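You operate a simulated robot arm through the tools that you are given. There is no shell and no other tool. Be economical: measure what you need, move in short steps, check, and stop when the job is done.

Carry out the task below with a simulated robot arm. There is one attempt and no reset: what you move stays moved.

Task
Wipe up the smear, grease the black bearing and lay it on the wiped spot.
Fine: three strokes of the pump; leave the rag on the bench top.

The check looks at the end state, three seconds after you hand in, the way a careful person would. Anything else that was tipped, shoved, dropped, spilled or broken makes it a failure.

Robot
A 7-joint arm with a two-finger parallel gripper, fixed in place. Base frame: the origin is at the foot of the arm, x ahead of it, y to its left, z up. Lengths are in mm, angles in rad, forces in N, time in s.
With the tool pointing down near the work surface it reaches from about 340 to 760 mm from the base axis. Its first joint turns from -2.007 to 2.007 rad. Payload 3.91 kg.
The TCP is the grasp point between the finger pads, 30 mm short of the fingertips. In the tool frame z runs along the fingers and y along their closing line. Largest opening 110 mm; finger width 20, thickness 10; the body of the gripper, 48 by 112 mm, starts 55 mm behind the TCP.
Orientation is that of the tool frame in the base frame, as [roll, pitch, yaw] about the fixed x, y, z axes, in that order (R = Rz(yaw) Ry(pitch) Rx(roll)). With the fingers straight down and closing along the base's y, the tool's x points along the base's -x, its y along +y and its z along -z.

Tools
- The arm moves only by the tool move_arm. Its argument "steps" is a list of rows, each a list of 3 entries, a list of its own where there are three numbers: the shift along the base's x, y, z in mm, then the turn, a rotation vector about the base's x, y, z in rad, then the finger opening in mm, from 0 to 110. In form: [[[tx, ty, tz], [rx, ry, rz], hand], ...]. A call has 1 to 20 rows; each row shifts and turns the commanded pose from where the row before left it. Rows are played at 5 a second. More than 50 mm and 0.15 rad between two rows, or a gripper value outside its range, and nothing of the call is played. A pose out of reach is approached as far as the arm can. The call stops where the force on the tool passes 40 N (or 10 N more than at its start, if that is more) or the arm is blocked; 0.2 s more then pass. The fingers move at their own pace (about 108 mm/s each) and stop on an object; they squeeze with about 38 N. The grip force told is the motor's: it shows also when the fingers shut on nothing. Time passes only in rows, and 0.2 s behind the last, so rows that do not move let the fingers close. It gives the time, the measured TCP pose, the force on the tool (base axes), the opening and the grip force at its end, in the units of the frame above (readings bear some noise).
- Cameras (640 x 400 px; columns grow to the right, rows downward): "scene" is fixed at [219, -650.4, 1428.8]; the picture's right is [0.91, -0.41, 0.00], its down [-0.29, -0.63, -0.72] and it looks along [0.30, 0.66, -0.69] (base axes); focal length 214 px, centre (320, 200). "wrist" rides on the gripper at [72, 17, -103] in the tool frame; the picture's right is [-0.23, 0.97, 0.00], its down [-0.76, -0.18, -0.62] and it looks along [-0.61, -0.14, 0.78] (tool axes); focal length 222 px, centre (320, 200). There is no depth. A picture from a camera that has moved, and an enlarged one, comes with that camera's place and axes in the base frame and with its lens.
- capture(camera): a new picture of that camera. The clock stands still meanwhile.
- raise_lower(by): slides the trunk up (or, below 0, down) by that many mm; the arm rides with it, the base frame stays. It gives what a move gives, with no picture.
- enlarge(camera, box): a new picture of the part [left, top, right, bottom] of that camera's present view, enlarged. The clock stands still meanwhile.
- hand_in(): hands the job in; it is judged then, once.

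Go step by step. Nothing tells you positions but the pictures and the camera data: compare them with the known pose of the tool, close in by small moves and look again before you grip or let go. The budget is 120 turns and 64 pictures, counting those below and the enlarged ones. Unless the task says otherwise, let go and move clear before handing in, and close with one line.

The tools are called after ">>>" as a command line: name --argument value ..., lists and objects as JSON in quotes. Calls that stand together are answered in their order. move_arm: Moves the arm, as the interface text tells. Its arguments: {"type":"object","properties":{"steps":{"type":"array"}},"required":["steps"]} The other tools are called the same way: raise_lower (by) slides the trunk up or down; capture (camera) takes a picture; enlarge (camera, box) takes an enlarged picture of a part of a camera's view; hand_in () hands the job in.

At the start:

```text
time_s: 0.0
eef_pos: [411.1, 184.2, 1324.0]
ee_rot: [3.141, -0.002, 3.142]
ft_force: [0.5, 0.0, 0.0]
grip_width: 110.1
grip_force: 0.0
trunk travel left (down, up): [-800.0, 190.0]
```

scene: 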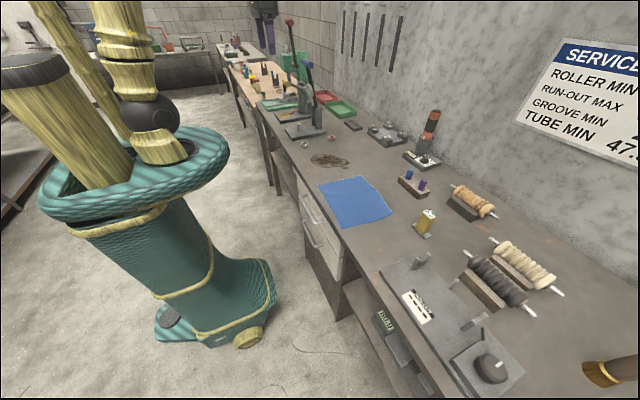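
wrist: 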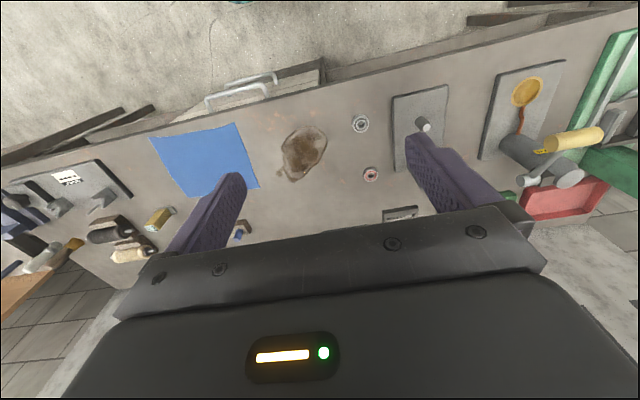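

I see a bench with a blue rag, a brown smear behind it, small bearings, and some fixtures. I'll look closer first to identify the bearing and the grease pump.

>>> enlarge --camera "scene" --box '[240, 60, 400, 160]'

>>> enlarge --camera "wrist" --box '[240, 50, 640, 300]'

>>> enlarge --camera "scene" --box '[290, 100, 450, 200]'

```text
4.00 times, centred on (320, 110) of scene
camera zoom: at [219.0, -650.4, 1428.8], right [0.91, -0.41, 0.0], down [-0.29, -0.63, -0.72], along [0.3, 0.66, -0.69], focal length 858 px, centre (320, 560)
```

zoom: 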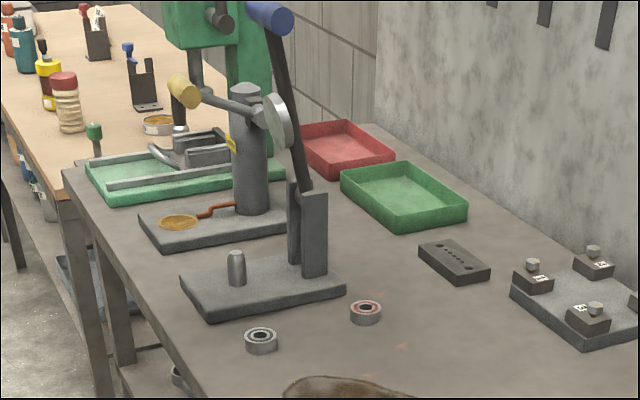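

```text
1.60 times, centred on (440, 175) of wrist
camera zoom: at [339.7, 201.8, 1427.9], right [0.23, 0.97, 0.0], down [0.76, -0.18, 0.62], along [0.61, -0.14, -0.78], focal length 355 px, centre (128, 240)
```

zoom: 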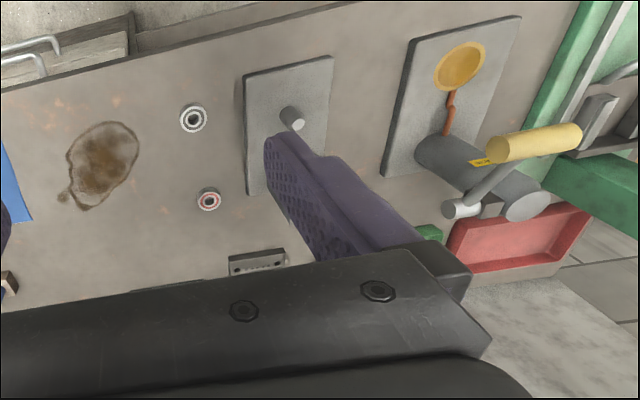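

```text
4.00 times, centred on (370, 150) of scene
camera zoom: at [219.0, -650.4, 1428.8], right [0.91, -0.41, 0.0], down [-0.29, -0.63, -0.72], along [0.3, 0.66, -0.69], focal length 858 px, centre (120, 400)
```

zoom: 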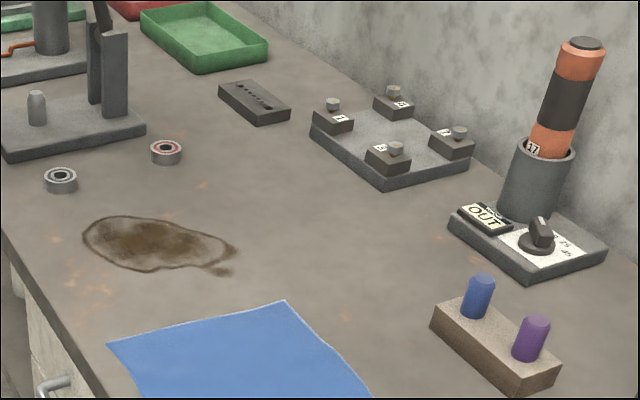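

The black-sealed bearing is near (552,256), the red one near (702,267). I need to identify which of the two lever devices is the grease pump, so I'll zoom in on them.

>>> enlarge --camera "scene" --box '[270, 70, 334, 110]'

>>> enlarge --camera "scene" --box '[270, 105, 350, 155]'

>>> enlarge --camera "wrist" --box '[480, 50, 640, 200]'

```text
10.00 times, centred on (302, 90) of scene
camera zoom: at [219.0, -650.4, 1428.8], right [0.91, -0.41, 0.0], down [-0.29, -0.63, -0.72], along [0.3, 0.66, -0.69], focal length 2145 px, centre (500, 1300)
```

zoom: 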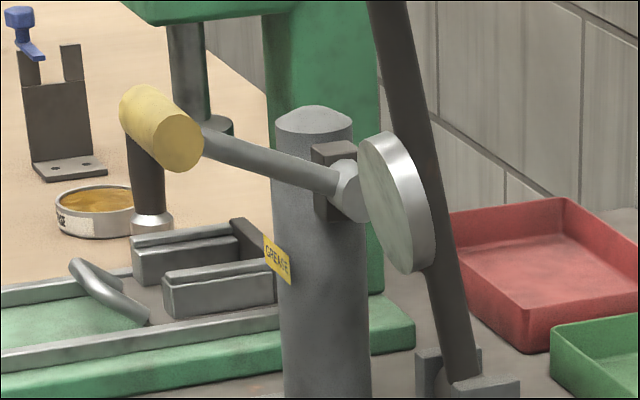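

```text
8.00 times, centred on (310, 130) of scene
camera zoom: at [219.0, -650.4, 1428.8], right [0.91, -0.41, 0.0], down [-0.29, -0.63, -0.72], along [0.3, 0.66, -0.69], focal length 1716 px, centre (400, 760)
```

zoom: 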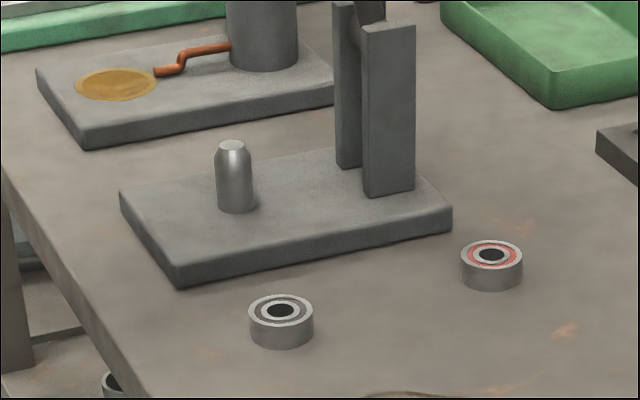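

```text
2.67 times, centred on (560, 125) of wrist
camera zoom: at [339.7, 201.8, 1427.9], right [0.23, 0.97, 0.0], down [0.76, -0.18, 0.62], along [0.61, -0.14, -0.78], focal length 592 px, centre (-320, 400)
```

zoom: 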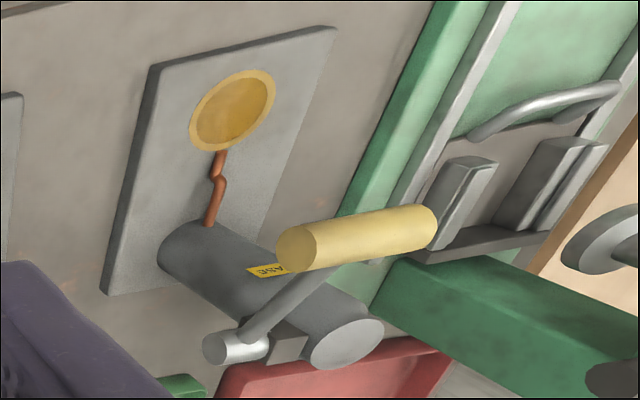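

The yellow-handled pump is labelled GREASE, with its knob near (574,559,1092) and its cup near (561,618). The rag covers about x 470–675, y −300…−50, and the smear is near (600,100). I'll move above the rag first.

>>> move_arm --steps '[[[14, -35, -25], [0, 0, 0], 60], [[14, -35, -25], [0, 0, 0], 60], [[14, -35, -25], [0, 0, 0], 60], [[14, -35, -25], [0, 0, 0], 60], [[14, -35, -25], [0, 0, 0], 60], [[14, -35, -25], [0, 0, 0], 60], [[14, -35, -25], [0, 0, 0], 60], [[14, -35, -25], [0, 0, 0], 60], [[14, -35, -25], [0, 0, 0], 60], [[14, -35, -25], [0, 0, 0], 60], [[0, 0, 0], [0, 0, 0], 60]]'

>>> capture --camera "wrist"

>>> capture --camera "scene"

```text
time_s: 2.4
eef_pos: [551.5, -166.2, 1074.6]
ee_rot: [-3.142, -0.002, -3.141]
ft_force: [-0.7, -0.1, 0.2]
grip_width: 59.9
grip_force: 0.0
trunk travel left (down, up): [-800.0, 190.0]
```

```text
55 pictures are left
camera wrist: at [478.9, -148.2, 1178.1], right [0.23, 0.97, 0.0], down [0.76, -0.18, 0.62], along [0.61, -0.14, -0.78], focal length 222 px, centre (320, 200)
```

wrist: 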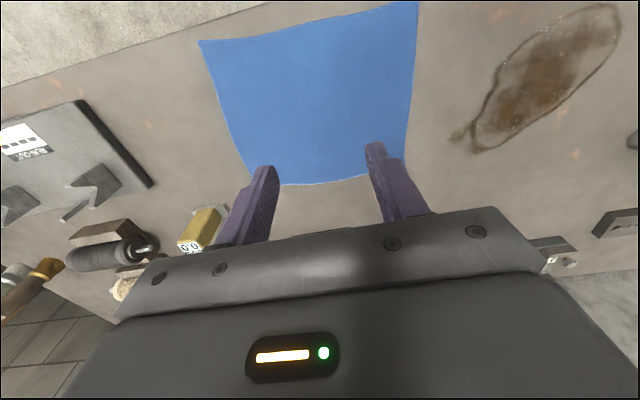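

```text
54 pictures are left
```

scene: 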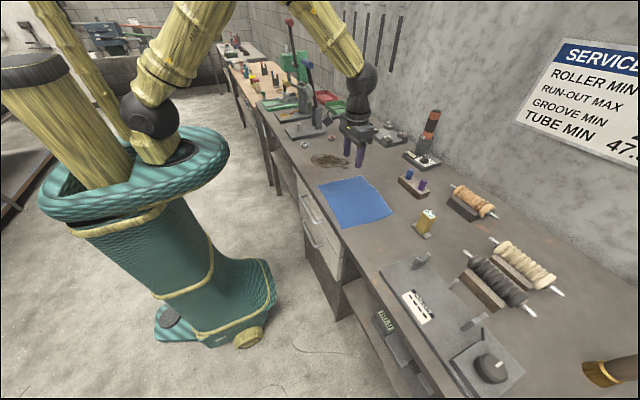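

The rag is centred about (568,−172) and the smear spans x 530–680, y 30–168. I'll descend on the rag's middle with the fingers part open.

>>> move_arm --steps '[[[8, -3, -40], [0, 0, 0], 50], [[8, -3, -40], [0, 0, 0], 50], [[0, 0, -40], [0, 0, 0], 50], [[0, 0, -25], [0, 0, 0], 50], [[0, 0, -5], [0, 0, 0], 50], [[0, 0, -3], [0, 0, 0], 50], [[0, 0, -3], [0, 0, 0], 50], [[0, 0, -3], [0, 0, 0], 50], [[0, 0, -2], [0, 0, 0], 50], [[0, 0, -2], [0, 0, 0], 50]]'

```text
time_s: 4.6
eef_pos: [567.3, -173.3, 910.9]
ee_rot: [3.139, -0.001, 3.141]
ft_force: [0.7, -0.5, 0.7]
grip_width: 49.9
grip_force: 0.1
trunk travel left (down, up): [-800.0, 190.0]
```

Tips are just about at the bench level. I'll press lightly and close to pinch the cloth.

>>> move_arm --steps '[[[0, 0, -1], [0, 0, 0], 50], [[0, 0, -1], [0, 0, 0], 50], [[0, 0, 0], [0, 0, 0], 0], [[0, 0, 0], [0, 0, 0], 0], [[0, 0, 0], [0, 0, 0], 0]]'

>>> capture --camera "wrist"

```text
time_s: 5.8
eef_pos: [567.6, -172.6, 910.8]
ee_rot: [-3.14, 0.002, 3.14]
ft_force: [2.4, -2.3, 20.1]
grip_width: 2.2
grip_force: 37.9
trunk travel left (down, up): [-800.0, 190.0]
```

```text
53 pictures are left
camera wrist: at [495.1, -154.7, 1014.2], right [0.23, 0.97, 0.0], down [0.76, -0.18, 0.63], along [0.61, -0.14, -0.78], focal length 222 px, centre (320, 200)
```

wrist: 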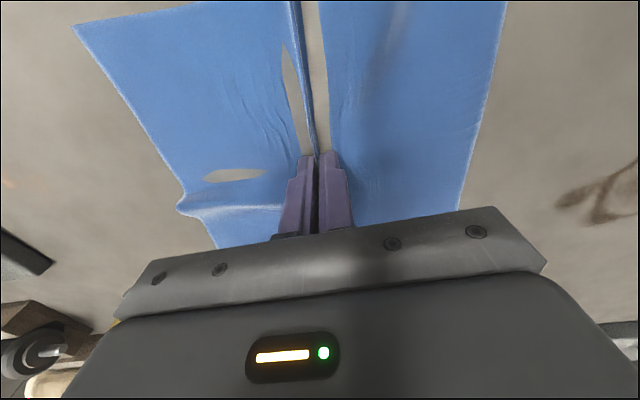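

The cloth is pinched. I'll drag it along the bench to the smear.

>>> move_arm --steps '[[[0, 0, 8], [0, 0, 0], 0], [[4, 25, 0], [0, 0, 0], 0], [[4, 30, 0], [0, 0, 0], 0], [[4, 30, 0], [0, 0, 0], 0], [[4, 30, 0], [0, 0, 0], 0], [[4, 30, 0], [0, 0, 0], 0], [[4, 30, 0], [0, 0, 0], 0], [[4, 30, 0], [0, 0, 0], 0], [[4, 30, 0], [0, 0, 0], 0], [[4, 30, 0], [0, 0, 0], 0], [[0, 0, 0], [0, 0, 0], 0]]'

>>> capture --camera "wrist"

>>> enlarge --camera "scene" --box '[240, 100, 440, 225]'

```text
time_s: 8.2
eef_pos: [603.6, 93.0, 917.0]
ee_rot: [-3.14, 0.0, 3.138]
ft_force: [0.8, 0.0, 0.7]
grip_width: 2.1
grip_force: 37.9
trunk travel left (down, up): [-800.0, 190.0]
```

```text
52 pictures are left
camera wrist: at [531.5, 111.2, 1020.8], right [0.23, 0.97, 0.0], down [0.76, -0.18, 0.62], along [0.61, -0.14, -0.78], focal length 222 px, centre (320, 200)
```

wrist: 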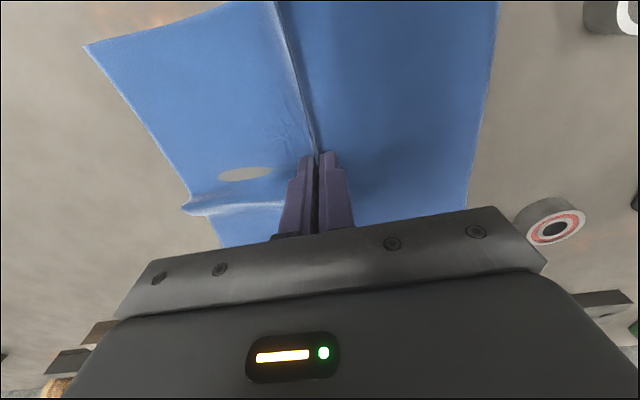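

```text
3.20 times, centred on (340, 162) of scene
camera zoom: at [219.0, -650.4, 1428.8], right [0.91, -0.41, 0.0], down [-0.29, -0.63, -0.72], along [0.3, 0.66, -0.69], focal length 686 px, centre (256, 320)
```

zoom: 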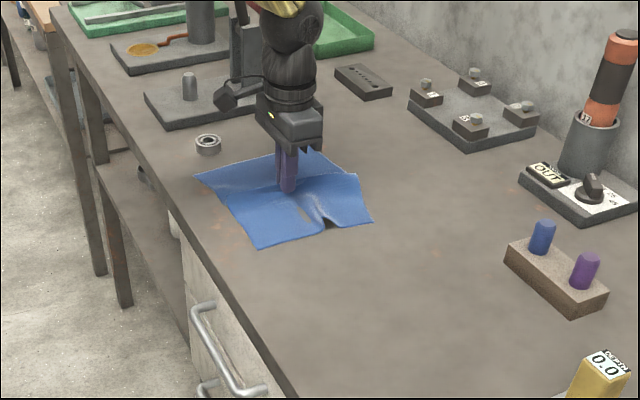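

The rag covers the smear with its leading edge ~40 mm short of the bearings. I'll press lightly and scrub in small strokes, staying clear of the bearings.

>>> move_arm --steps '[[[0, 0, -4], [0, 0, 0], 0], [[-30, 0, -1], [0, 0, 0], 0], [[-25, 0, 0], [0, 0, 0], 0], [[0, 25, 0], [0, 0, 0], 0], [[40, 0, 0], [0, 0, 0], 0], [[40, 0, 0], [0, 0, 0], 0], [[25, 0, 0], [0, 0, 0], 0], [[0, -25, 0], [0, 0, 0], 0], [[-40, 0, 0], [0, 0, 0], 0], [[-40, 0, 0], [0, 0, 0], 0], [[-25, 0, 0], [0, 0, 0], 0], [[0, -25, 0], [0, 0, 0], 0], [[40, 0, 0], [0, 0, 0], 0], [[40, 0, 0], [0, 0, 0], 0], [[25, 0, 0], [0, 0, 0], 0], [[0, -25, 0], [0, 0, 0], 0], [[-40, 0, 0], [0, 0, 0], 0], [[-40, 0, 0], [0, 0, 0], 0]]'

>>> enlarge --camera "scene" --box '[240, 100, 440, 225]'

```text
time_s: 12.0
eef_pos: [572.3, 42.7, 913.9]
ee_rot: [-3.141, 0.0, 3.139]
ft_force: [-0.2, 0.7, -0.3]
grip_width: 2.1
grip_force: 37.4
trunk travel left (down, up): [-800.0, 190.0]
```

```text
3.20 times, centred on (340, 162) of scene
camera zoom: at [219.0, -650.4, 1428.8], right [0.91, -0.41, 0.0], down [-0.29, -0.63, -0.72], along [0.3, 0.66, -0.69], focal length 686 px, centre (256, 320)
```

zoom: 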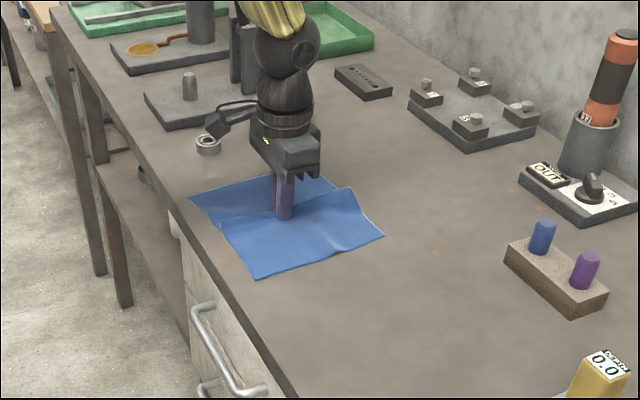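

The contact was light. I'll scrub once more with a bit more pressure, then pull the rag back to see.

>>> move_arm --steps '[[[0, 0, -3], [0, 0, 0], 0], [[0, 0, -1], [0, 0, 0], 0], [[35, 20, 0], [0, 0, 0], 0], [[35, 20, 0], [0, 0, 0], 0], [[0, 30, 0], [0, 0, 0], 0], [[-35, 0, 0], [0, 0, 0], 0], [[-35, 0, 0], [0, 0, 0], 0], [[-30, 0, 0], [0, 0, 0], 0], [[0, -35, 0], [0, 0, 0], 0], [[35, 0, 0], [0, 0, 0], 0], [[35, 0, 0], [0, 0, 0], 0], [[35, 0, 0], [0, 0, 0], 0]]'

```text
time_s: 14.6
eef_pos: [647.9, 77.5, 911.1]
ee_rot: [3.141, 0.005, -3.141]
ft_force: [-2.3, 0.8, 28.7]
grip_width: 2.1
grip_force: 37.6
trunk travel left (down, up): [-800.0, 190.0]
```

Good pressure this time. Now I pull the rag back toward −y to look at the spot.

>>> move_arm --steps '[[[-20, -30, 1], [0, 0, 0], 0], [[-10, -40, 4], [0, 0, 0], 0], [[-10, -40, 0], [0, 0, 0], 0], [[-10, -40, 0], [0, 0, 0], 0], [[-10, -40, 0], [0, 0, 0], 0], [[0, -40, 0], [0, 0, 0], 0], [[0, 0, 0], [0, 0, 0], 0]]'

>>> enlarge --camera "scene" --box '[240, 100, 440, 225]'

>>> capture --camera "wrist"

```text
time_s: 16.2
eef_pos: [587.4, -152.7, 913.9]
ee_rot: [3.14, -0.001, -3.141]
ft_force: [0.5, -0.1, -0.4]
grip_width: 2.2
grip_force: 37.8
trunk travel left (down, up): [-800.0, 190.0]
```

```text
3.20 times, centred on (340, 162) of scene
camera zoom: at [219.0, -650.4, 1428.8], right [0.91, -0.41, 0.0], down [-0.29, -0.63, -0.72], along [0.3, 0.66, -0.69], focal length 686 px, centre (256, 320)
```

zoom: 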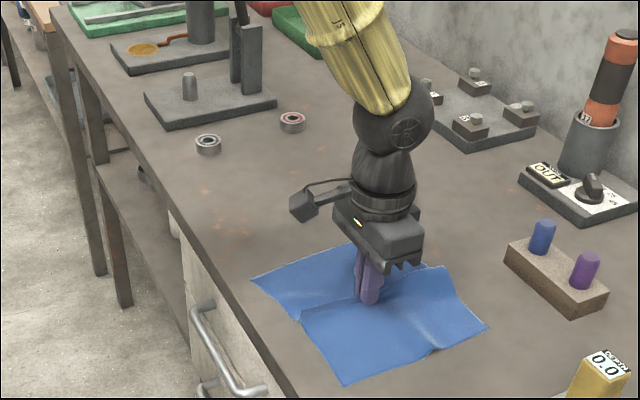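

```text
48 pictures are left
camera wrist: at [516.3, -135.1, 1017.5], right [0.23, 0.97, 0.0], down [0.76, -0.18, 0.62], along [0.61, -0.14, -0.78], focal length 222 px, centre (320, 200)
```

wrist: 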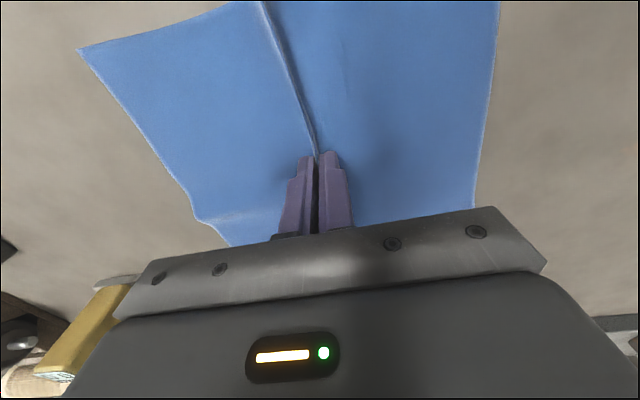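

The smear is gone. I'll release the rag here on the bench, lift clear, and move toward the bearing for a look.

>>> move_arm --steps '[[[0, 0, 0], [0, 0, 0], 20], [[0, 0, 0], [0, 0, 0], 20], [[0, 0, 20], [0, 0, 0], 20], [[0, 0, 40], [0, 0, 0], 20], [[0, 0, 45], [0, 0, 0], 20], [[0, 0, 45], [0, 0, 0], 60], [[0, 0, 45], [0, 0, 0], 80], [[-8, 45, 0], [0, 0, 0], 80], [[-8, 45, 0], [0, 0, 0], 80], [[-8, 45, 0], [0, 0, 0], 80], [[-8, 45, 0], [0, 0, 0], 80], [[-8, 45, 0], [0, 0, 0], 80], [[-8, 45, 0], [0, 0, 0], 80], [[-8, 45, 0], [0, 0, 0], 80], [[0, 40, 0], [0, 0, 0], 80]]'

>>> capture --camera "wrist"

>>> capture --camera "scene"

```text
time_s: 19.4
eef_pos: [532.5, 205.1, 1109.9]
ee_rot: [-3.138, 0.001, 3.141]
ft_force: [-0.4, 0.1, -0.8]
grip_width: 80.0
grip_force: 0.1
trunk travel left (down, up): [-800.0, 190.0]
```

```text
47 pictures are left
camera wrist: at [461.1, 222.6, 1211.9], right [0.23, 0.97, 0.0], down [0.76, -0.18, 0.62], along [0.61, -0.14, -0.78], focal length 222 px, centre (320, 200)
```

wrist: 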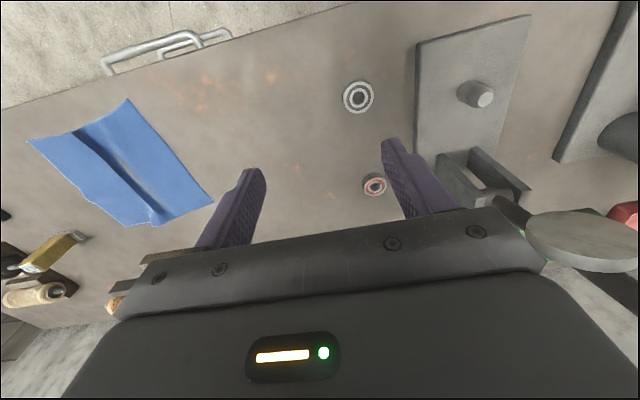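

```text
46 pictures are left
```

scene: 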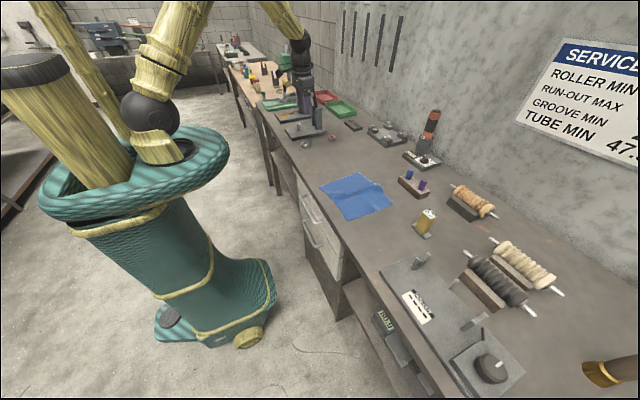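

The smear spot is clean and the rag lies on the bench. Black bearing is at about (549,255). Next I turn the hand toward the pump's azimuth and look at it closely.

>>> move_arm --steps '[[[-30, 20, 10], [0, 0, 0.139], 80], [[-25, 35, 10], [0, 0, 0.139], 80], [[-20, 38, 0], [0, 0, 0.139], 80], [[-15, 40, 0], [0, 0, 0.139], 80], [[-12, 40, 0], [0, 0, 0.139], 80], [[0, 35, 0], [0, 0, 0.14], 80], [[0, 0, 0], [0, 0, 0], 80]]'

>>> capture --camera "wrist"

```text
time_s: 21.0
eef_pos: [429.3, 411.3, 1128.2]
ee_rot: [-3.141, -0.002, -2.306]
ft_force: [-0.3, -0.4, 0.5]
grip_width: 80.2
grip_force: 0.2
trunk travel left (down, up): [-800.0, 190.0]
```

```text
45 pictures are left
camera wrist: at [369.0, 369.7, 1231.7], right [-0.57, 0.82, 0.0], down [0.64, 0.45, 0.62], along [0.51, 0.36, -0.78], focal length 222 px, centre (320, 200)
```

wrist: 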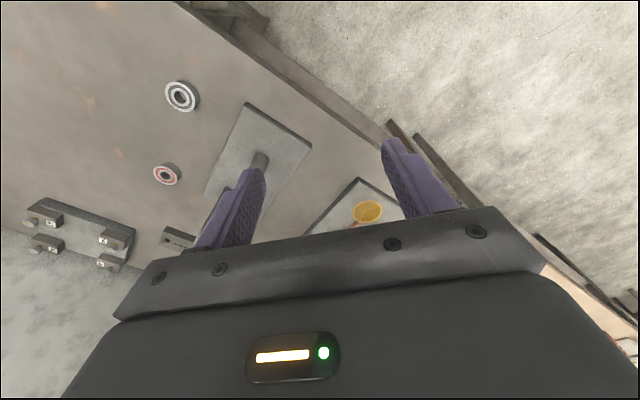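

The grease cup checks out at about (556,619). I'll tilt the tool outward (about 0.7 rad) and look at the pump handle.

>>> move_arm --steps '[[[0, 0, 0], [0.104, -0.094, 0], 80], [[0, 0, 0], [0.104, -0.094, 0], 80], [[0, 0, 0], [0.104, -0.094, 0], 80], [[0, 0, 0], [0.104, -0.094, 0], 80], [[0, 0, 0], [0.104, -0.094, 0], 80], [[0, 0, 0], [0, 0, 0], 80]]'

>>> capture --camera "wrist"

>>> capture --camera "scene"

```text
time_s: 22.4
eef_pos: [430.9, 410.5, 1127.5]
ee_rot: [3.141, 0.702, -2.308]
ft_force: [-0.2, -0.8, 0.7]
grip_width: 80.2
grip_force: 0.1
trunk travel left (down, up): [-800.0, 190.0]
```

```text
44 pictures are left
camera wrist: at [336.9, 332.6, 1160.5], right [-0.6, 0.78, 0.15], down [0.25, 0.01, 0.97], along [0.76, 0.62, -0.21], focal length 222 px, centre (320, 200)
```

wrist: 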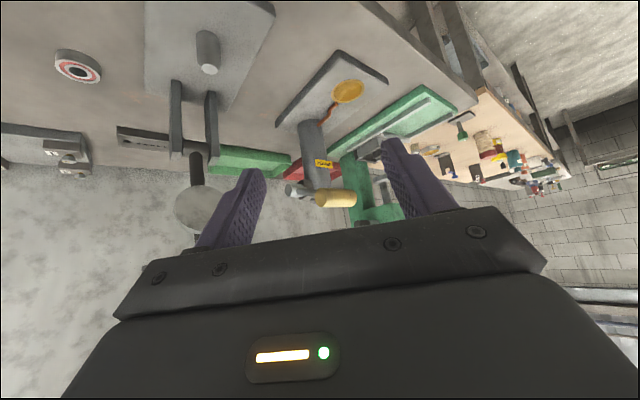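

```text
43 pictures are left
```

scene: 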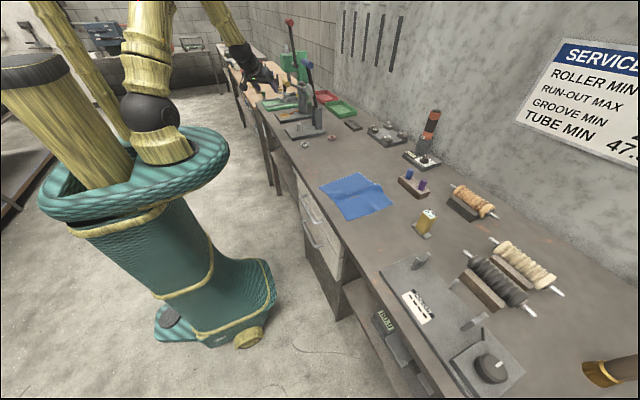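

I'll enlarge that view to see the pump, cup and spout in detail.

>>> enlarge --camera "wrist" --box '[256, 40, 416, 220]'

```text
2.22 times, centred on (336, 130) of wrist
camera zoom: at [336.9, 332.6, 1160.5], right [-0.6, 0.78, 0.15], down [0.25, 0.01, 0.97], along [0.76, 0.62, -0.21], focal length 494 px, centre (284, 356)
```

zoom: 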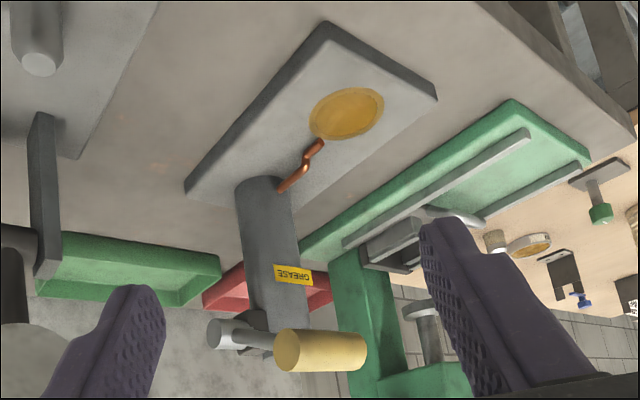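

The cup is about (557,615), ~58 mm across. Now I go back to the black bearing keeping this tilted orientation, hovering above it.

>>> move_arm --steps '[[[18, -27, 0], [0, 0, 0], 70], [[18, -27, 0], [0, 0, 0], 70], [[18, -27, 0], [0, 0, 0], 70], [[18, -27, 0], [0, 0, 0], 70], [[18, -28, 0], [0, 0, 0], 70], [[18, -28, 0], [0, 0, 0], 70], [[0, 0, -45], [0, 0, 0], 70], [[0, 0, -45], [0, 0, 0], 70], [[0, 0, -45], [0, 0, 0], 70], [[0, 0, -32], [0, 0, 0], 70], [[0, 0, 0], [0, 0, 0], 70]]'

>>> capture --camera "wrist"

>>> enlarge --camera "scene" --box '[270, 70, 398, 150]'

```text
time_s: 24.8
eef_pos: [538.0, 248.0, 961.4]
ee_rot: [3.14, 0.702, -2.306]
ft_force: [0.6, 0.4, 0.8]
grip_width: 70.1
grip_force: 0.0
trunk travel left (down, up): [-800.0, 190.0]
```

```text
41 pictures are left
camera wrist: at [445.0, 169.6, 994.1], right [-0.6, 0.78, 0.15], down [0.25, 0.01, 0.97], along [0.76, 0.62, -0.21], focal length 222 px, centre (320, 200)
```

wrist: 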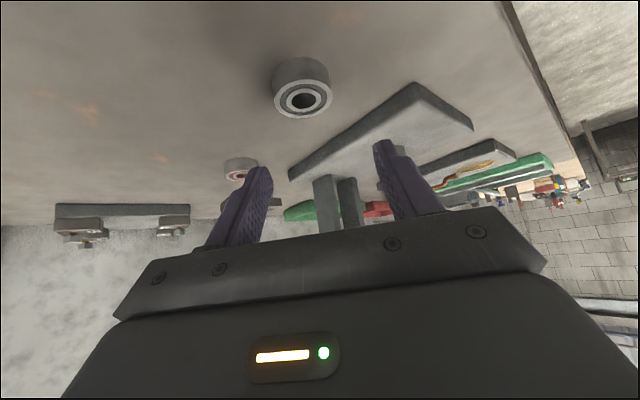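

```text
5.00 times, centred on (334, 110) of scene
camera zoom: at [219.0, -650.4, 1428.8], right [0.91, -0.41, 0.0], down [-0.29, -0.63, -0.72], along [0.3, 0.66, -0.69], focal length 1072 px, centre (250, 650)
```

zoom: 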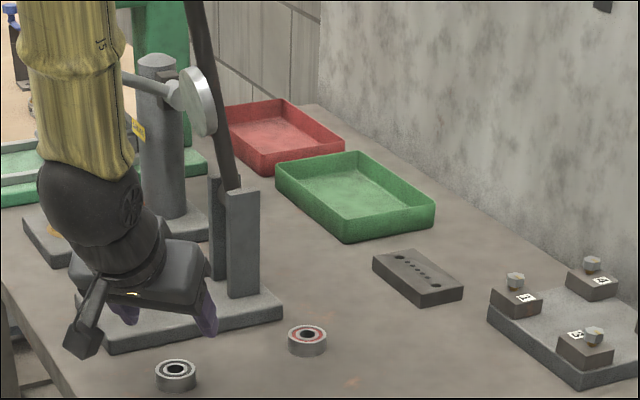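

The bearing sits centred at about (547,253), nearly in line with the fingers. I'll correct slightly and descend.

>>> move_arm --steps '[[[1, -3, -15], [0, 0, 0], 70], [[0, 0, -15], [0, 0, 0], 70], [[0, 0, -10], [0, 0, 0], 70], [[0, 0, -5], [0, 0, 0], 70], [[0, 0, -3], [0, 0, 0], 70], [[0, 0, 0], [0, 0, 0], 70]]'

>>> capture --camera "wrist"

>>> enlarge --camera "scene" --box '[270, 110, 350, 160]'

```text
time_s: 26.2
eef_pos: [539.4, 244.0, 913.3]
ee_rot: [3.14, 0.703, -2.309]
ft_force: [0.7, 0.4, -0.1]
grip_width: 70.2
grip_force: 0.1
trunk travel left (down, up): [-800.0, 190.0]
```

```text
39 pictures are left
camera wrist: at [445.9, 166.2, 946.3], right [-0.6, 0.78, 0.15], down [0.25, 0.01, 0.97], along [0.76, 0.62, -0.21], focal length 222 px, centre (320, 200)
```

wrist: 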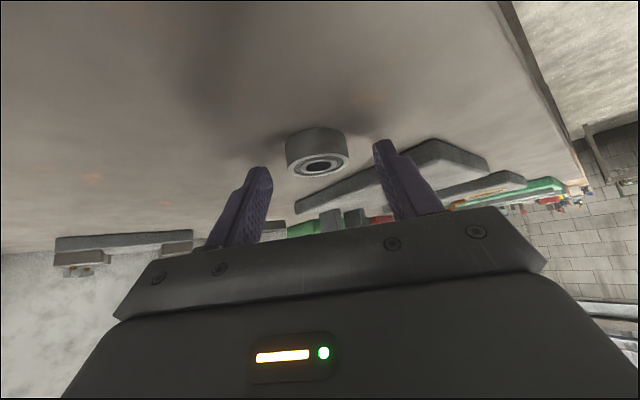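

```text
8.00 times, centred on (310, 135) of scene
camera zoom: at [219.0, -650.4, 1428.8], right [0.91, -0.41, 0.0], down [-0.29, -0.63, -0.72], along [0.3, 0.66, -0.69], focal length 1716 px, centre (400, 720)
```

zoom: 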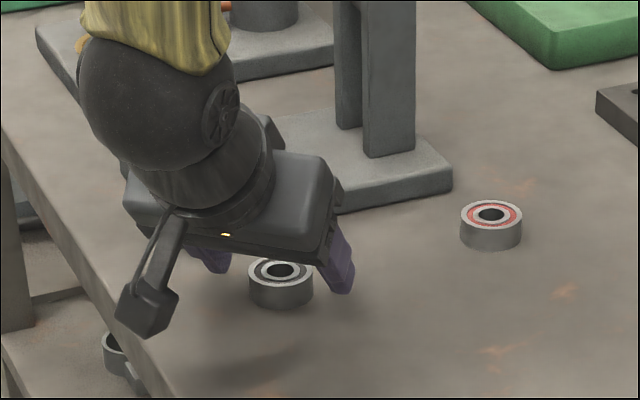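

The bearing is centred between the fingertips. Closing and checking.

>>> move_arm --steps '[[[0, 0, -1.5], [0, 0, 0], 50], [[0, 0, 0], [0, 0, 0], 30], [[0, 0, 0], [0, 0, 0], 30], [[0, 0, 0], [0, 0, 0], 30]]'

>>> enlarge --camera "scene" --box '[270, 110, 350, 160]'

```text
time_s: 27.2
eef_pos: [538.9, 243.5, 913.0]
ee_rot: [3.14, 0.702, -2.309]
ft_force: [-0.5, -0.5, 0.0]
grip_width: 38.8
grip_force: 37.6
trunk travel left (down, up): [-800.0, 190.0]
```

```text
8.00 times, centred on (310, 135) of scene
camera zoom: at [219.0, -650.4, 1428.8], right [0.91, -0.41, 0.0], down [-0.29, -0.63, -0.72], along [0.3, 0.66, -0.69], focal length 1716 px, centre (400, 720)
```

zoom: 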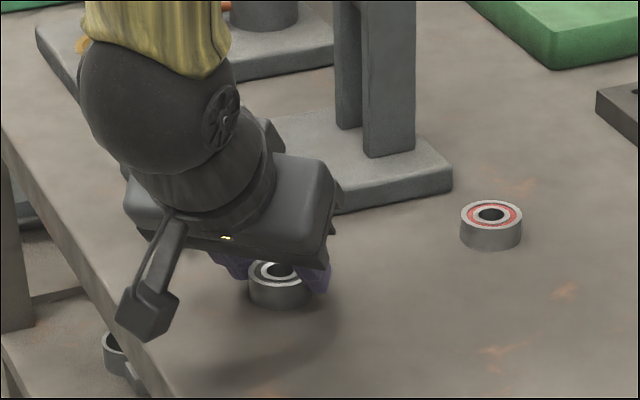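

Gripped at 38.8 mm. Lift and carry toward the pump on the near side, staying radially inside first.

>>> move_arm --steps '[[[0, 0, 30], [0, 0, 0], 30], [[0, 0, 45], [0, 0, 0], 30], [[0, 0, 45], [0, 0, 0], 30], [[-10, 39, 0], [0, 0, 0], 30], [[-10, 39, 0], [0, 0, 0], 30], [[-10, 39, 0], [0, 0, 0], 30], [[-10, 39, 0], [0, 0, 0], 30], [[-10, 39, 0], [0, 0, 0], 30], [[-10, 39, 0], [0, 0, 0], 30], [[-10, 39, 0], [0, 0, 0], 30], [[0, 0, -35], [0, 0, 0], 30], [[0, 0, -30], [0, 0, 0], 30], [[0, 0, 0], [0, 0, 0], 30]]'

>>> capture --camera "wrist"

>>> enlarge --camera "scene" --box '[230, 60, 358, 140]'

```text
time_s: 30.0
eef_pos: [469.7, 517.2, 966.4]
ee_rot: [3.141, 0.702, -2.308]
ft_force: [0.1, 0.0, -0.5]
grip_width: 39.0
grip_force: 37.8
trunk travel left (down, up): [-800.0, 190.0]
```

```text
36 pictures are left
camera wrist: at [376.0, 439.7, 998.8], right [-0.6, 0.78, 0.15], down [0.25, 0.01, 0.97], along [0.76, 0.62, -0.21], focal length 222 px, centre (320, 200)
```

wrist: 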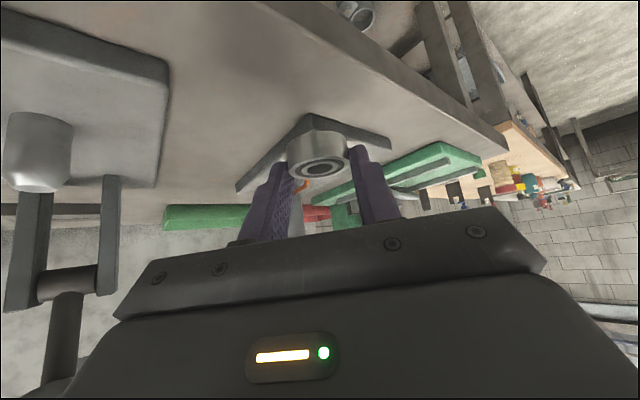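

```text
5.00 times, centred on (294, 100) of scene
camera zoom: at [219.0, -650.4, 1428.8], right [0.91, -0.41, 0.0], down [-0.29, -0.63, -0.72], along [0.3, 0.66, -0.69], focal length 1072 px, centre (450, 700)
```

zoom: 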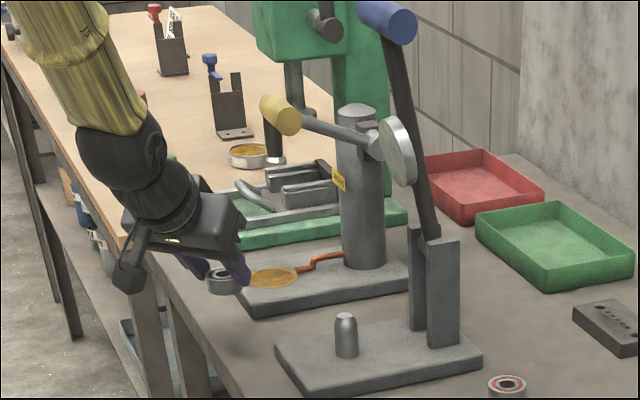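

The bearing hangs level in the grip, and the cup is about (82,92) further on. I'll advance radially under the knob at this height and check reach.

>>> move_arm --steps '[[[20, 22, 0], [0, 0, 0], 30], [[20, 22, 0], [0, 0, 0], 30], [[20, 23, 0], [0, 0, 0], 30], [[20, 23, 0], [0, 0, 0], 30], [[0, 0, 0], [0, 0, 0], 30]]'

>>> enlarge --camera "scene" --box '[238, 60, 350, 130]'

>>> capture --camera "wrist"

```text
time_s: 31.2
eef_pos: [550.2, 606.8, 966.9]
ee_rot: [-3.141, 0.702, -2.305]
ft_force: [-0.9, 0.4, -0.4]
grip_width: 38.6
grip_force: 37.7
trunk travel left (down, up): [-800.0, 190.0]
```

```text
5.71 times, centred on (294, 95) of scene
camera zoom: at [219.0, -650.4, 1428.8], right [0.91, -0.41, 0.0], down [-0.29, -0.63, -0.72], along [0.3, 0.66, -0.69], focal length 1226 px, centre (469, 800)
```

zoom: 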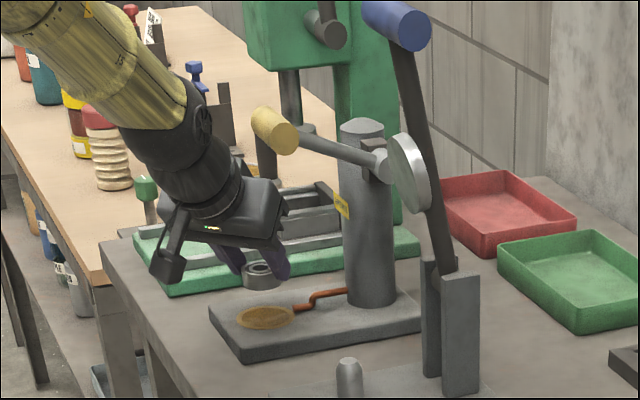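

```text
33 pictures are left
camera wrist: at [455.8, 529.3, 999.3], right [-0.6, 0.78, 0.15], down [0.25, 0.01, 0.97], along [0.76, 0.62, -0.21], focal length 222 px, centre (320, 200)
```

wrist: 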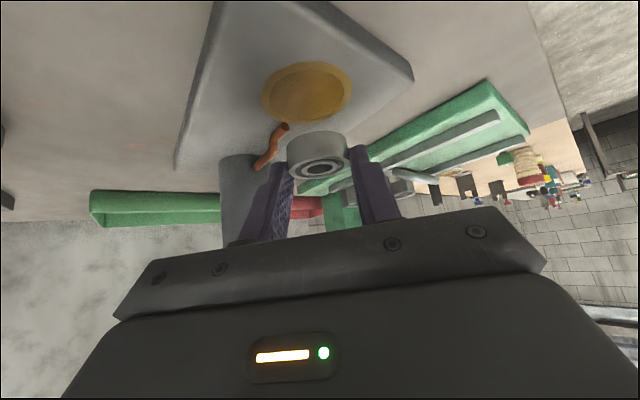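

Reach is fine, and the bearing looks roughly over the cup. I'll lower part way and re-measure.

>>> move_arm --steps '[[[0, 0, -15], [0, 0, 0], 30], [[0, 0, -9], [0, 0, 0], 30], [[0, 0, 0], [0, 0, 0], 30]]'

>>> enlarge --camera "scene" --box '[262, 80, 326, 120]'

>>> enlarge --camera "wrist" --box '[220, 60, 420, 185]'

```text
time_s: 32.0
eef_pos: [549.5, 606.9, 944.8]
ee_rot: [3.14, 0.702, -2.309]
ft_force: [0.1, 1.0, -0.5]
grip_width: 38.8
grip_force: 37.5
trunk travel left (down, up): [-800.0, 190.0]
```

```text
10.00 times, centred on (294, 100) of scene
camera zoom: at [219.0, -650.4, 1428.8], right [0.91, -0.41, 0.0], down [-0.29, -0.63, -0.72], along [0.3, 0.66, -0.69], focal length 2145 px, centre (580, 1200)
```

zoom: 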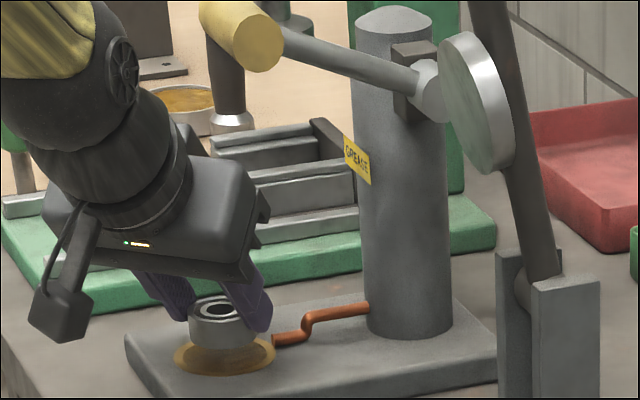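

```text
3.20 times, centred on (320, 122) of wrist
camera zoom: at [455.7, 529.2, 975.5], right [-0.6, 0.78, 0.15], down [0.25, 0.01, 0.97], along [0.76, 0.62, -0.21], focal length 711 px, centre (320, 448)
```

zoom: 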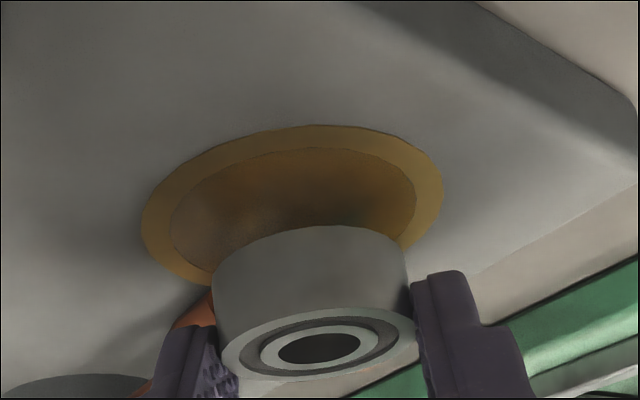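

Nearly centred; a 2 mm correction and then a slow descent to contact.

>>> move_arm --steps '[[[1.5, -1.3, -5], [0, 0, 0], 30], [[0, 0, -3], [0, 0, 0], 30], [[0, 0, -1.5], [0, 0, 0], 30], [[0, 0, -1.5], [0, 0, 0], 30], [[0, 0, 0], [0, 0, 0], 30]]'

>>> enlarge --camera "scene" --box '[270, 95, 310, 120]'

```text
time_s: 33.2
eef_pos: [551.8, 605.5, 933.8]
ee_rot: [3.139, 0.702, -2.308]
ft_force: [-0.7, 1.5, 2.2]
grip_width: 38.9
grip_force: 37.4
trunk travel left (down, up): [-800.0, 190.0]
```

```text
16.00 times, centred on (290, 108) of scene
camera zoom: at [219.0, -650.4, 1428.8], right [0.91, -0.41, 0.0], down [-0.29, -0.63, -0.72], along [0.3, 0.66, -0.69], focal length 3432 px, centre (800, 1680)
```

zoom: 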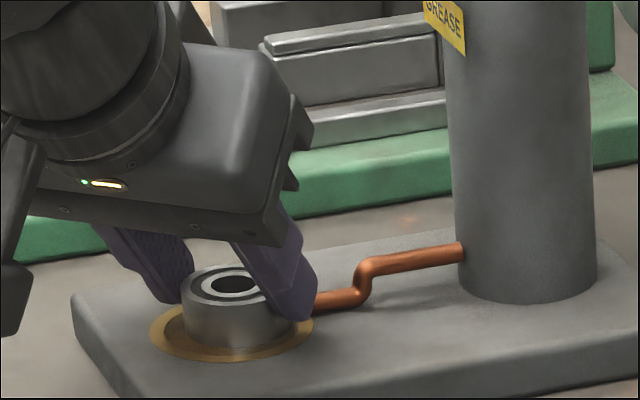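

Nearly touching. I'll go down in 1 mm steps until contact.

>>> move_arm --steps '[[[0, 0, -1], [0, 0, 0], 30], [[0, 0, -1], [0, 0, 0], 30], [[0, 0, 0], [0, 0, 0], 30]]'

```text
time_s: 34.0
eef_pos: [551.1, 605.2, 933.0]
ee_rot: [3.139, 0.705, -2.307]
ft_force: [-1.2, 0.7, 11.7]
grip_width: 39.2
grip_force: 37.9
trunk travel left (down, up): [-800.0, 190.0]
```

Contact, about 10 N. I'll open just a little and check it stays put.

>>> move_arm --steps '[[[0, 0, 1], [0, 0, 0], 39], [[0, 0, 0], [0, 0, 0], 47], [[0, 0, 0], [0, 0, 0], 47]]'

>>> enlarge --camera "scene" --box '[270, 95, 310, 120]'

```text
time_s: 34.8
eef_pos: [551.1, 605.9, 931.6]
ee_rot: [3.14, 0.7, -2.308]
ft_force: [-0.2, 0.2, 0.1]
grip_width: 47.0
grip_force: 0.1
trunk travel left (down, up): [-800.0, 190.0]
```

```text
16.00 times, centred on (290, 108) of scene
camera zoom: at [219.0, -650.4, 1428.8], right [0.91, -0.41, 0.0], down [-0.29, -0.63, -0.72], along [0.3, 0.66, -0.69], focal length 3432 px, centre (800, 1680)
```

zoom: 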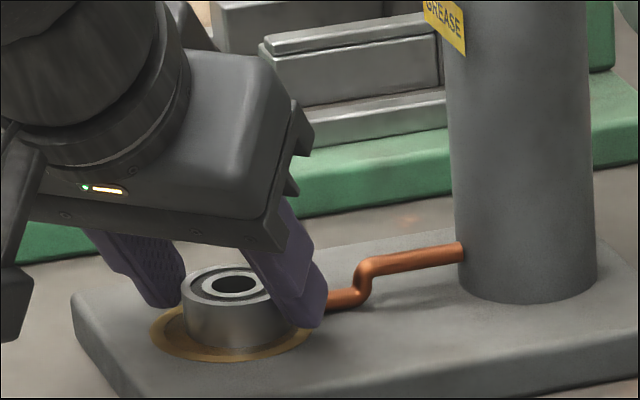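

The bearing rests in the cup, released. I'll back out along the tool axis, close the fingers, rise inside of the knob and take a look.

>>> move_arm --steps '[[[-8.6, -9.5, 15.3], [0, 0, 0], 47], [[-8.6, -9.5, 15.3], [0, 0, 0], 47], [[-8.6, -9.5, 15.3], [0, 0, 0], 47], [[-8.6, -9.5, 15.3], [0, 0, 0], 47], [[-8.6, -9.5, 15.3], [0, 0, 0], 47], [[-8.6, -9.5, 15.3], [0, 0, 0], 30], [[-12, -13, 15.3], [0, 0, 0], 0], [[-12, -13, 15.3], [0, 0, 0], 0], [[0, 0, 40], [0, 0, 0], 0], [[0, 0, 40], [0, 0, 0], 0], [[0, 0, 35], [0, 0, 0], 0], [[0, 0, 0], [0, 0, 0], 0]]'

>>> capture --camera "wrist"

>>> enlarge --camera "scene" --box '[254, 60, 334, 110]'

```text
time_s: 37.4
eef_pos: [475.8, 525.0, 1169.6]
ee_rot: [3.139, 0.7, -2.309]
ft_force: [0.2, -0.2, 0.1]
grip_width: 0.2
grip_force: 37.7
trunk travel left (down, up): [-800.0, 190.0]
```

```text
28 pictures are left
camera wrist: at [381.9, 445.8, 1200.9], right [-0.6, 0.78, 0.15], down [0.25, 0.01, 0.97], along [0.76, 0.62, -0.21], focal length 222 px, centre (320, 200)
```

wrist: 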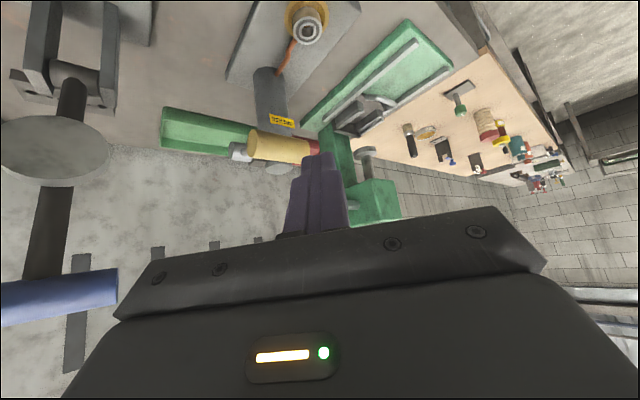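

```text
8.00 times, centred on (294, 85) of scene
camera zoom: at [219.0, -650.4, 1428.8], right [0.91, -0.41, 0.0], down [-0.29, -0.63, -0.72], along [0.3, 0.66, -0.69], focal length 1716 px, centre (528, 1120)
```

zoom: 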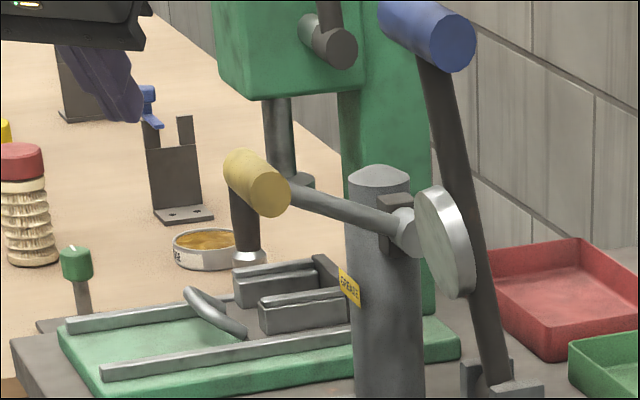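

Knob centre is about (573,561,1091), ~30 mm thick. I move the closed fingertips above it.

>>> move_arm --steps '[[[30, 10, 0], [0, 0, 0], 0], [[30, 9, 0], [0, 0, 0], 0], [[29, 9, 0], [0, 0, 0], 0], [[0, 0, -20], [0, 0, 0], 0], [[0, 0, 0], [0, 0, 0], 0]]'

>>> enlarge --camera "scene" --box '[254, 60, 334, 110]'

>>> capture --camera "wrist"

```text
time_s: 38.6
eef_pos: [564.9, 550.9, 1150.2]
ee_rot: [3.139, 0.7, -2.309]
ft_force: [-0.4, -0.1, 0.7]
grip_width: 0.3
grip_force: 37.9
trunk travel left (down, up): [-800.0, 190.0]
```

```text
8.00 times, centred on (294, 85) of scene
camera zoom: at [219.0, -650.4, 1428.8], right [0.91, -0.41, 0.0], down [-0.29, -0.63, -0.72], along [0.3, 0.66, -0.69], focal length 1716 px, centre (528, 1120)
```

zoom: 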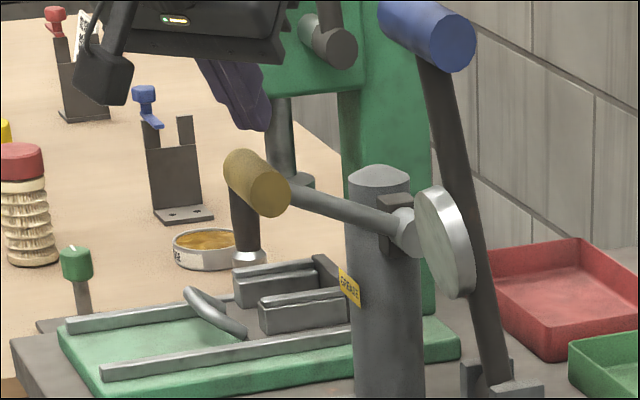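

```text
25 pictures are left
camera wrist: at [470.7, 472.7, 1181.0], right [-0.6, 0.78, 0.15], down [0.25, 0.01, 0.97], along [0.76, 0.62, -0.21], focal length 222 px, centre (320, 200)
```

wrist: 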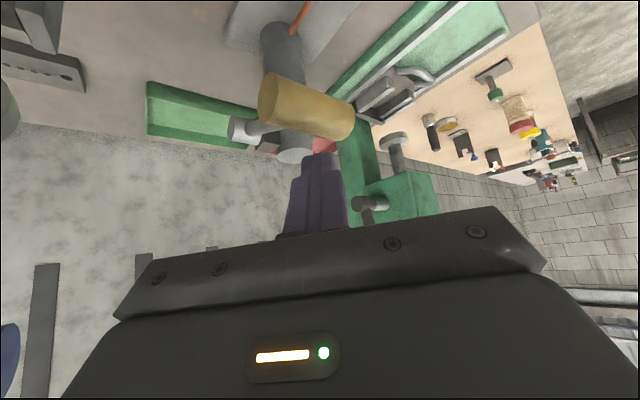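

Tips are over the knob with about 15 mm gap. I press down following the lever's arc.

>>> move_arm --steps '[[[0, 0, -10], [0, 0, 0], 0], [[-0.5, 0, -6], [0, 0, 0], 0], [[-2, 0, -6], [0, 0, 0], 0], [[-2, 0, -6], [0, 0, 0], 0], [[-2, 0, -6], [0, 0, 0], 0], [[-1.5, 0, -6], [0, 0, 0], 0], [[0, 0, 0], [0, 0, 0], 0]]'

>>> enlarge --camera "scene" --box '[254, 60, 334, 110]'

```text
time_s: 40.2
eef_pos: [557.1, 551.0, 1110.2]
ee_rot: [3.14, 0.702, -2.307]
ft_force: [0.4, -0.6, 3.0]
grip_width: 0.1
grip_force: 38.0
trunk travel left (down, up): [-800.0, 190.0]
```

```text
8.00 times, centred on (294, 85) of scene
camera zoom: at [219.0, -650.4, 1428.8], right [0.91, -0.41, 0.0], down [-0.29, -0.63, -0.72], along [0.3, 0.66, -0.69], focal length 1716 px, centre (528, 1120)
```

zoom: 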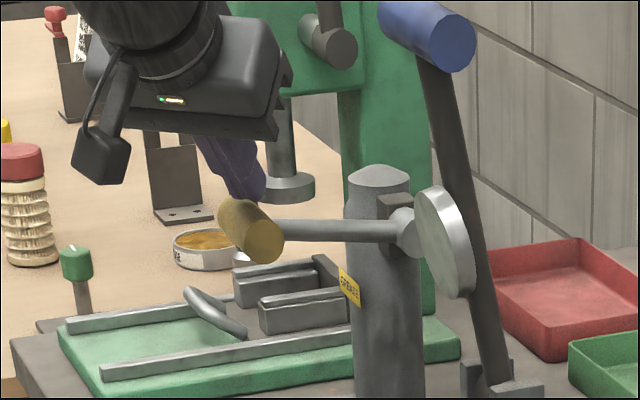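

The lever follows with little force. Continuing down to the stop.

>>> move_arm --steps '[[[0, 0, -6], [0, 0, 0], 0], [[0, 0, -6], [0, 0, 0], 0], [[0.5, 0, -6], [0, 0, 0], 0], [[1, 0, -6], [0, 0, 0], 0], [[2, 0, -6], [0, 0, 0], 0], [[2, 0, -6], [0, 0, 0], 0], [[2.5, 0, -6], [0, 0, 0], 0], [[0, 0, 0], [0, 0, 0], 0]]'

>>> enlarge --camera "scene" --box '[254, 70, 334, 120]'

```text
time_s: 42.0
eef_pos: [565.1, 550.9, 1066.7]
ee_rot: [3.14, 0.702, -2.309]
ft_force: [-0.9, 0.3, 3.7]
grip_width: 0.1
grip_force: 37.4
trunk travel left (down, up): [-800.0, 190.0]
```

```text
8.00 times, centred on (294, 95) of scene
camera zoom: at [219.0, -650.4, 1428.8], right [0.91, -0.41, 0.0], down [-0.29, -0.63, -0.72], along [0.3, 0.66, -0.69], focal length 1716 px, centre (528, 1040)
```

zoom: 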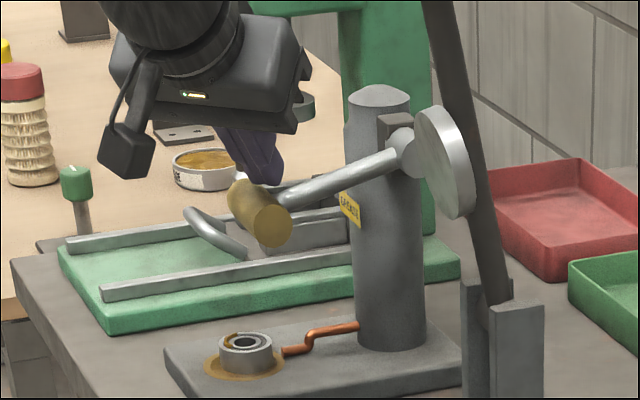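

Grease is appearing on the bearing. I'll continue to find the lower stop.

>>> move_arm --steps '[[[0, 0, -5], [0, 0, 0], 0], [[1, 0, -5], [0, 0, 0], 0], [[1, 0, -5], [0, 0, 0], 0], [[2, 0, -5], [0, 0, 0], 0], [[2, 0, -5], [0, 0, 0], 0], [[0, 0, 0], [0, 0, 0], 0]]'

>>> enlarge --camera "scene" --box '[254, 70, 334, 120]'

```text
time_s: 43.1
eef_pos: [569.7, 553.5, 1055.0]
ee_rot: [3.137, 0.72, -2.311]
ft_force: [-5.7, -3.9, 14.7]
grip_width: 0.0
grip_force: 37.8
trunk travel left (down, up): [-800.0, 190.0]
stopped in row 5: the force on the tool passed its limit (the readings are from after the stop); the commanded pose is now the measured one
```

```text
8.00 times, centred on (294, 95) of scene
camera zoom: at [219.0, -650.4, 1428.8], right [0.91, -0.41, 0.0], down [-0.29, -0.63, -0.72], along [0.3, 0.66, -0.69], focal length 1716 px, centre (528, 1040)
```

zoom: 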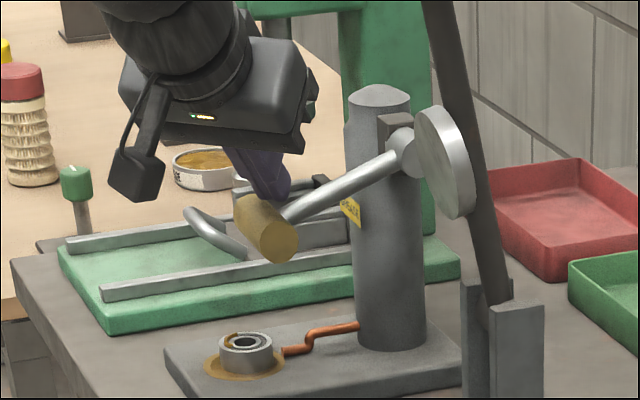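

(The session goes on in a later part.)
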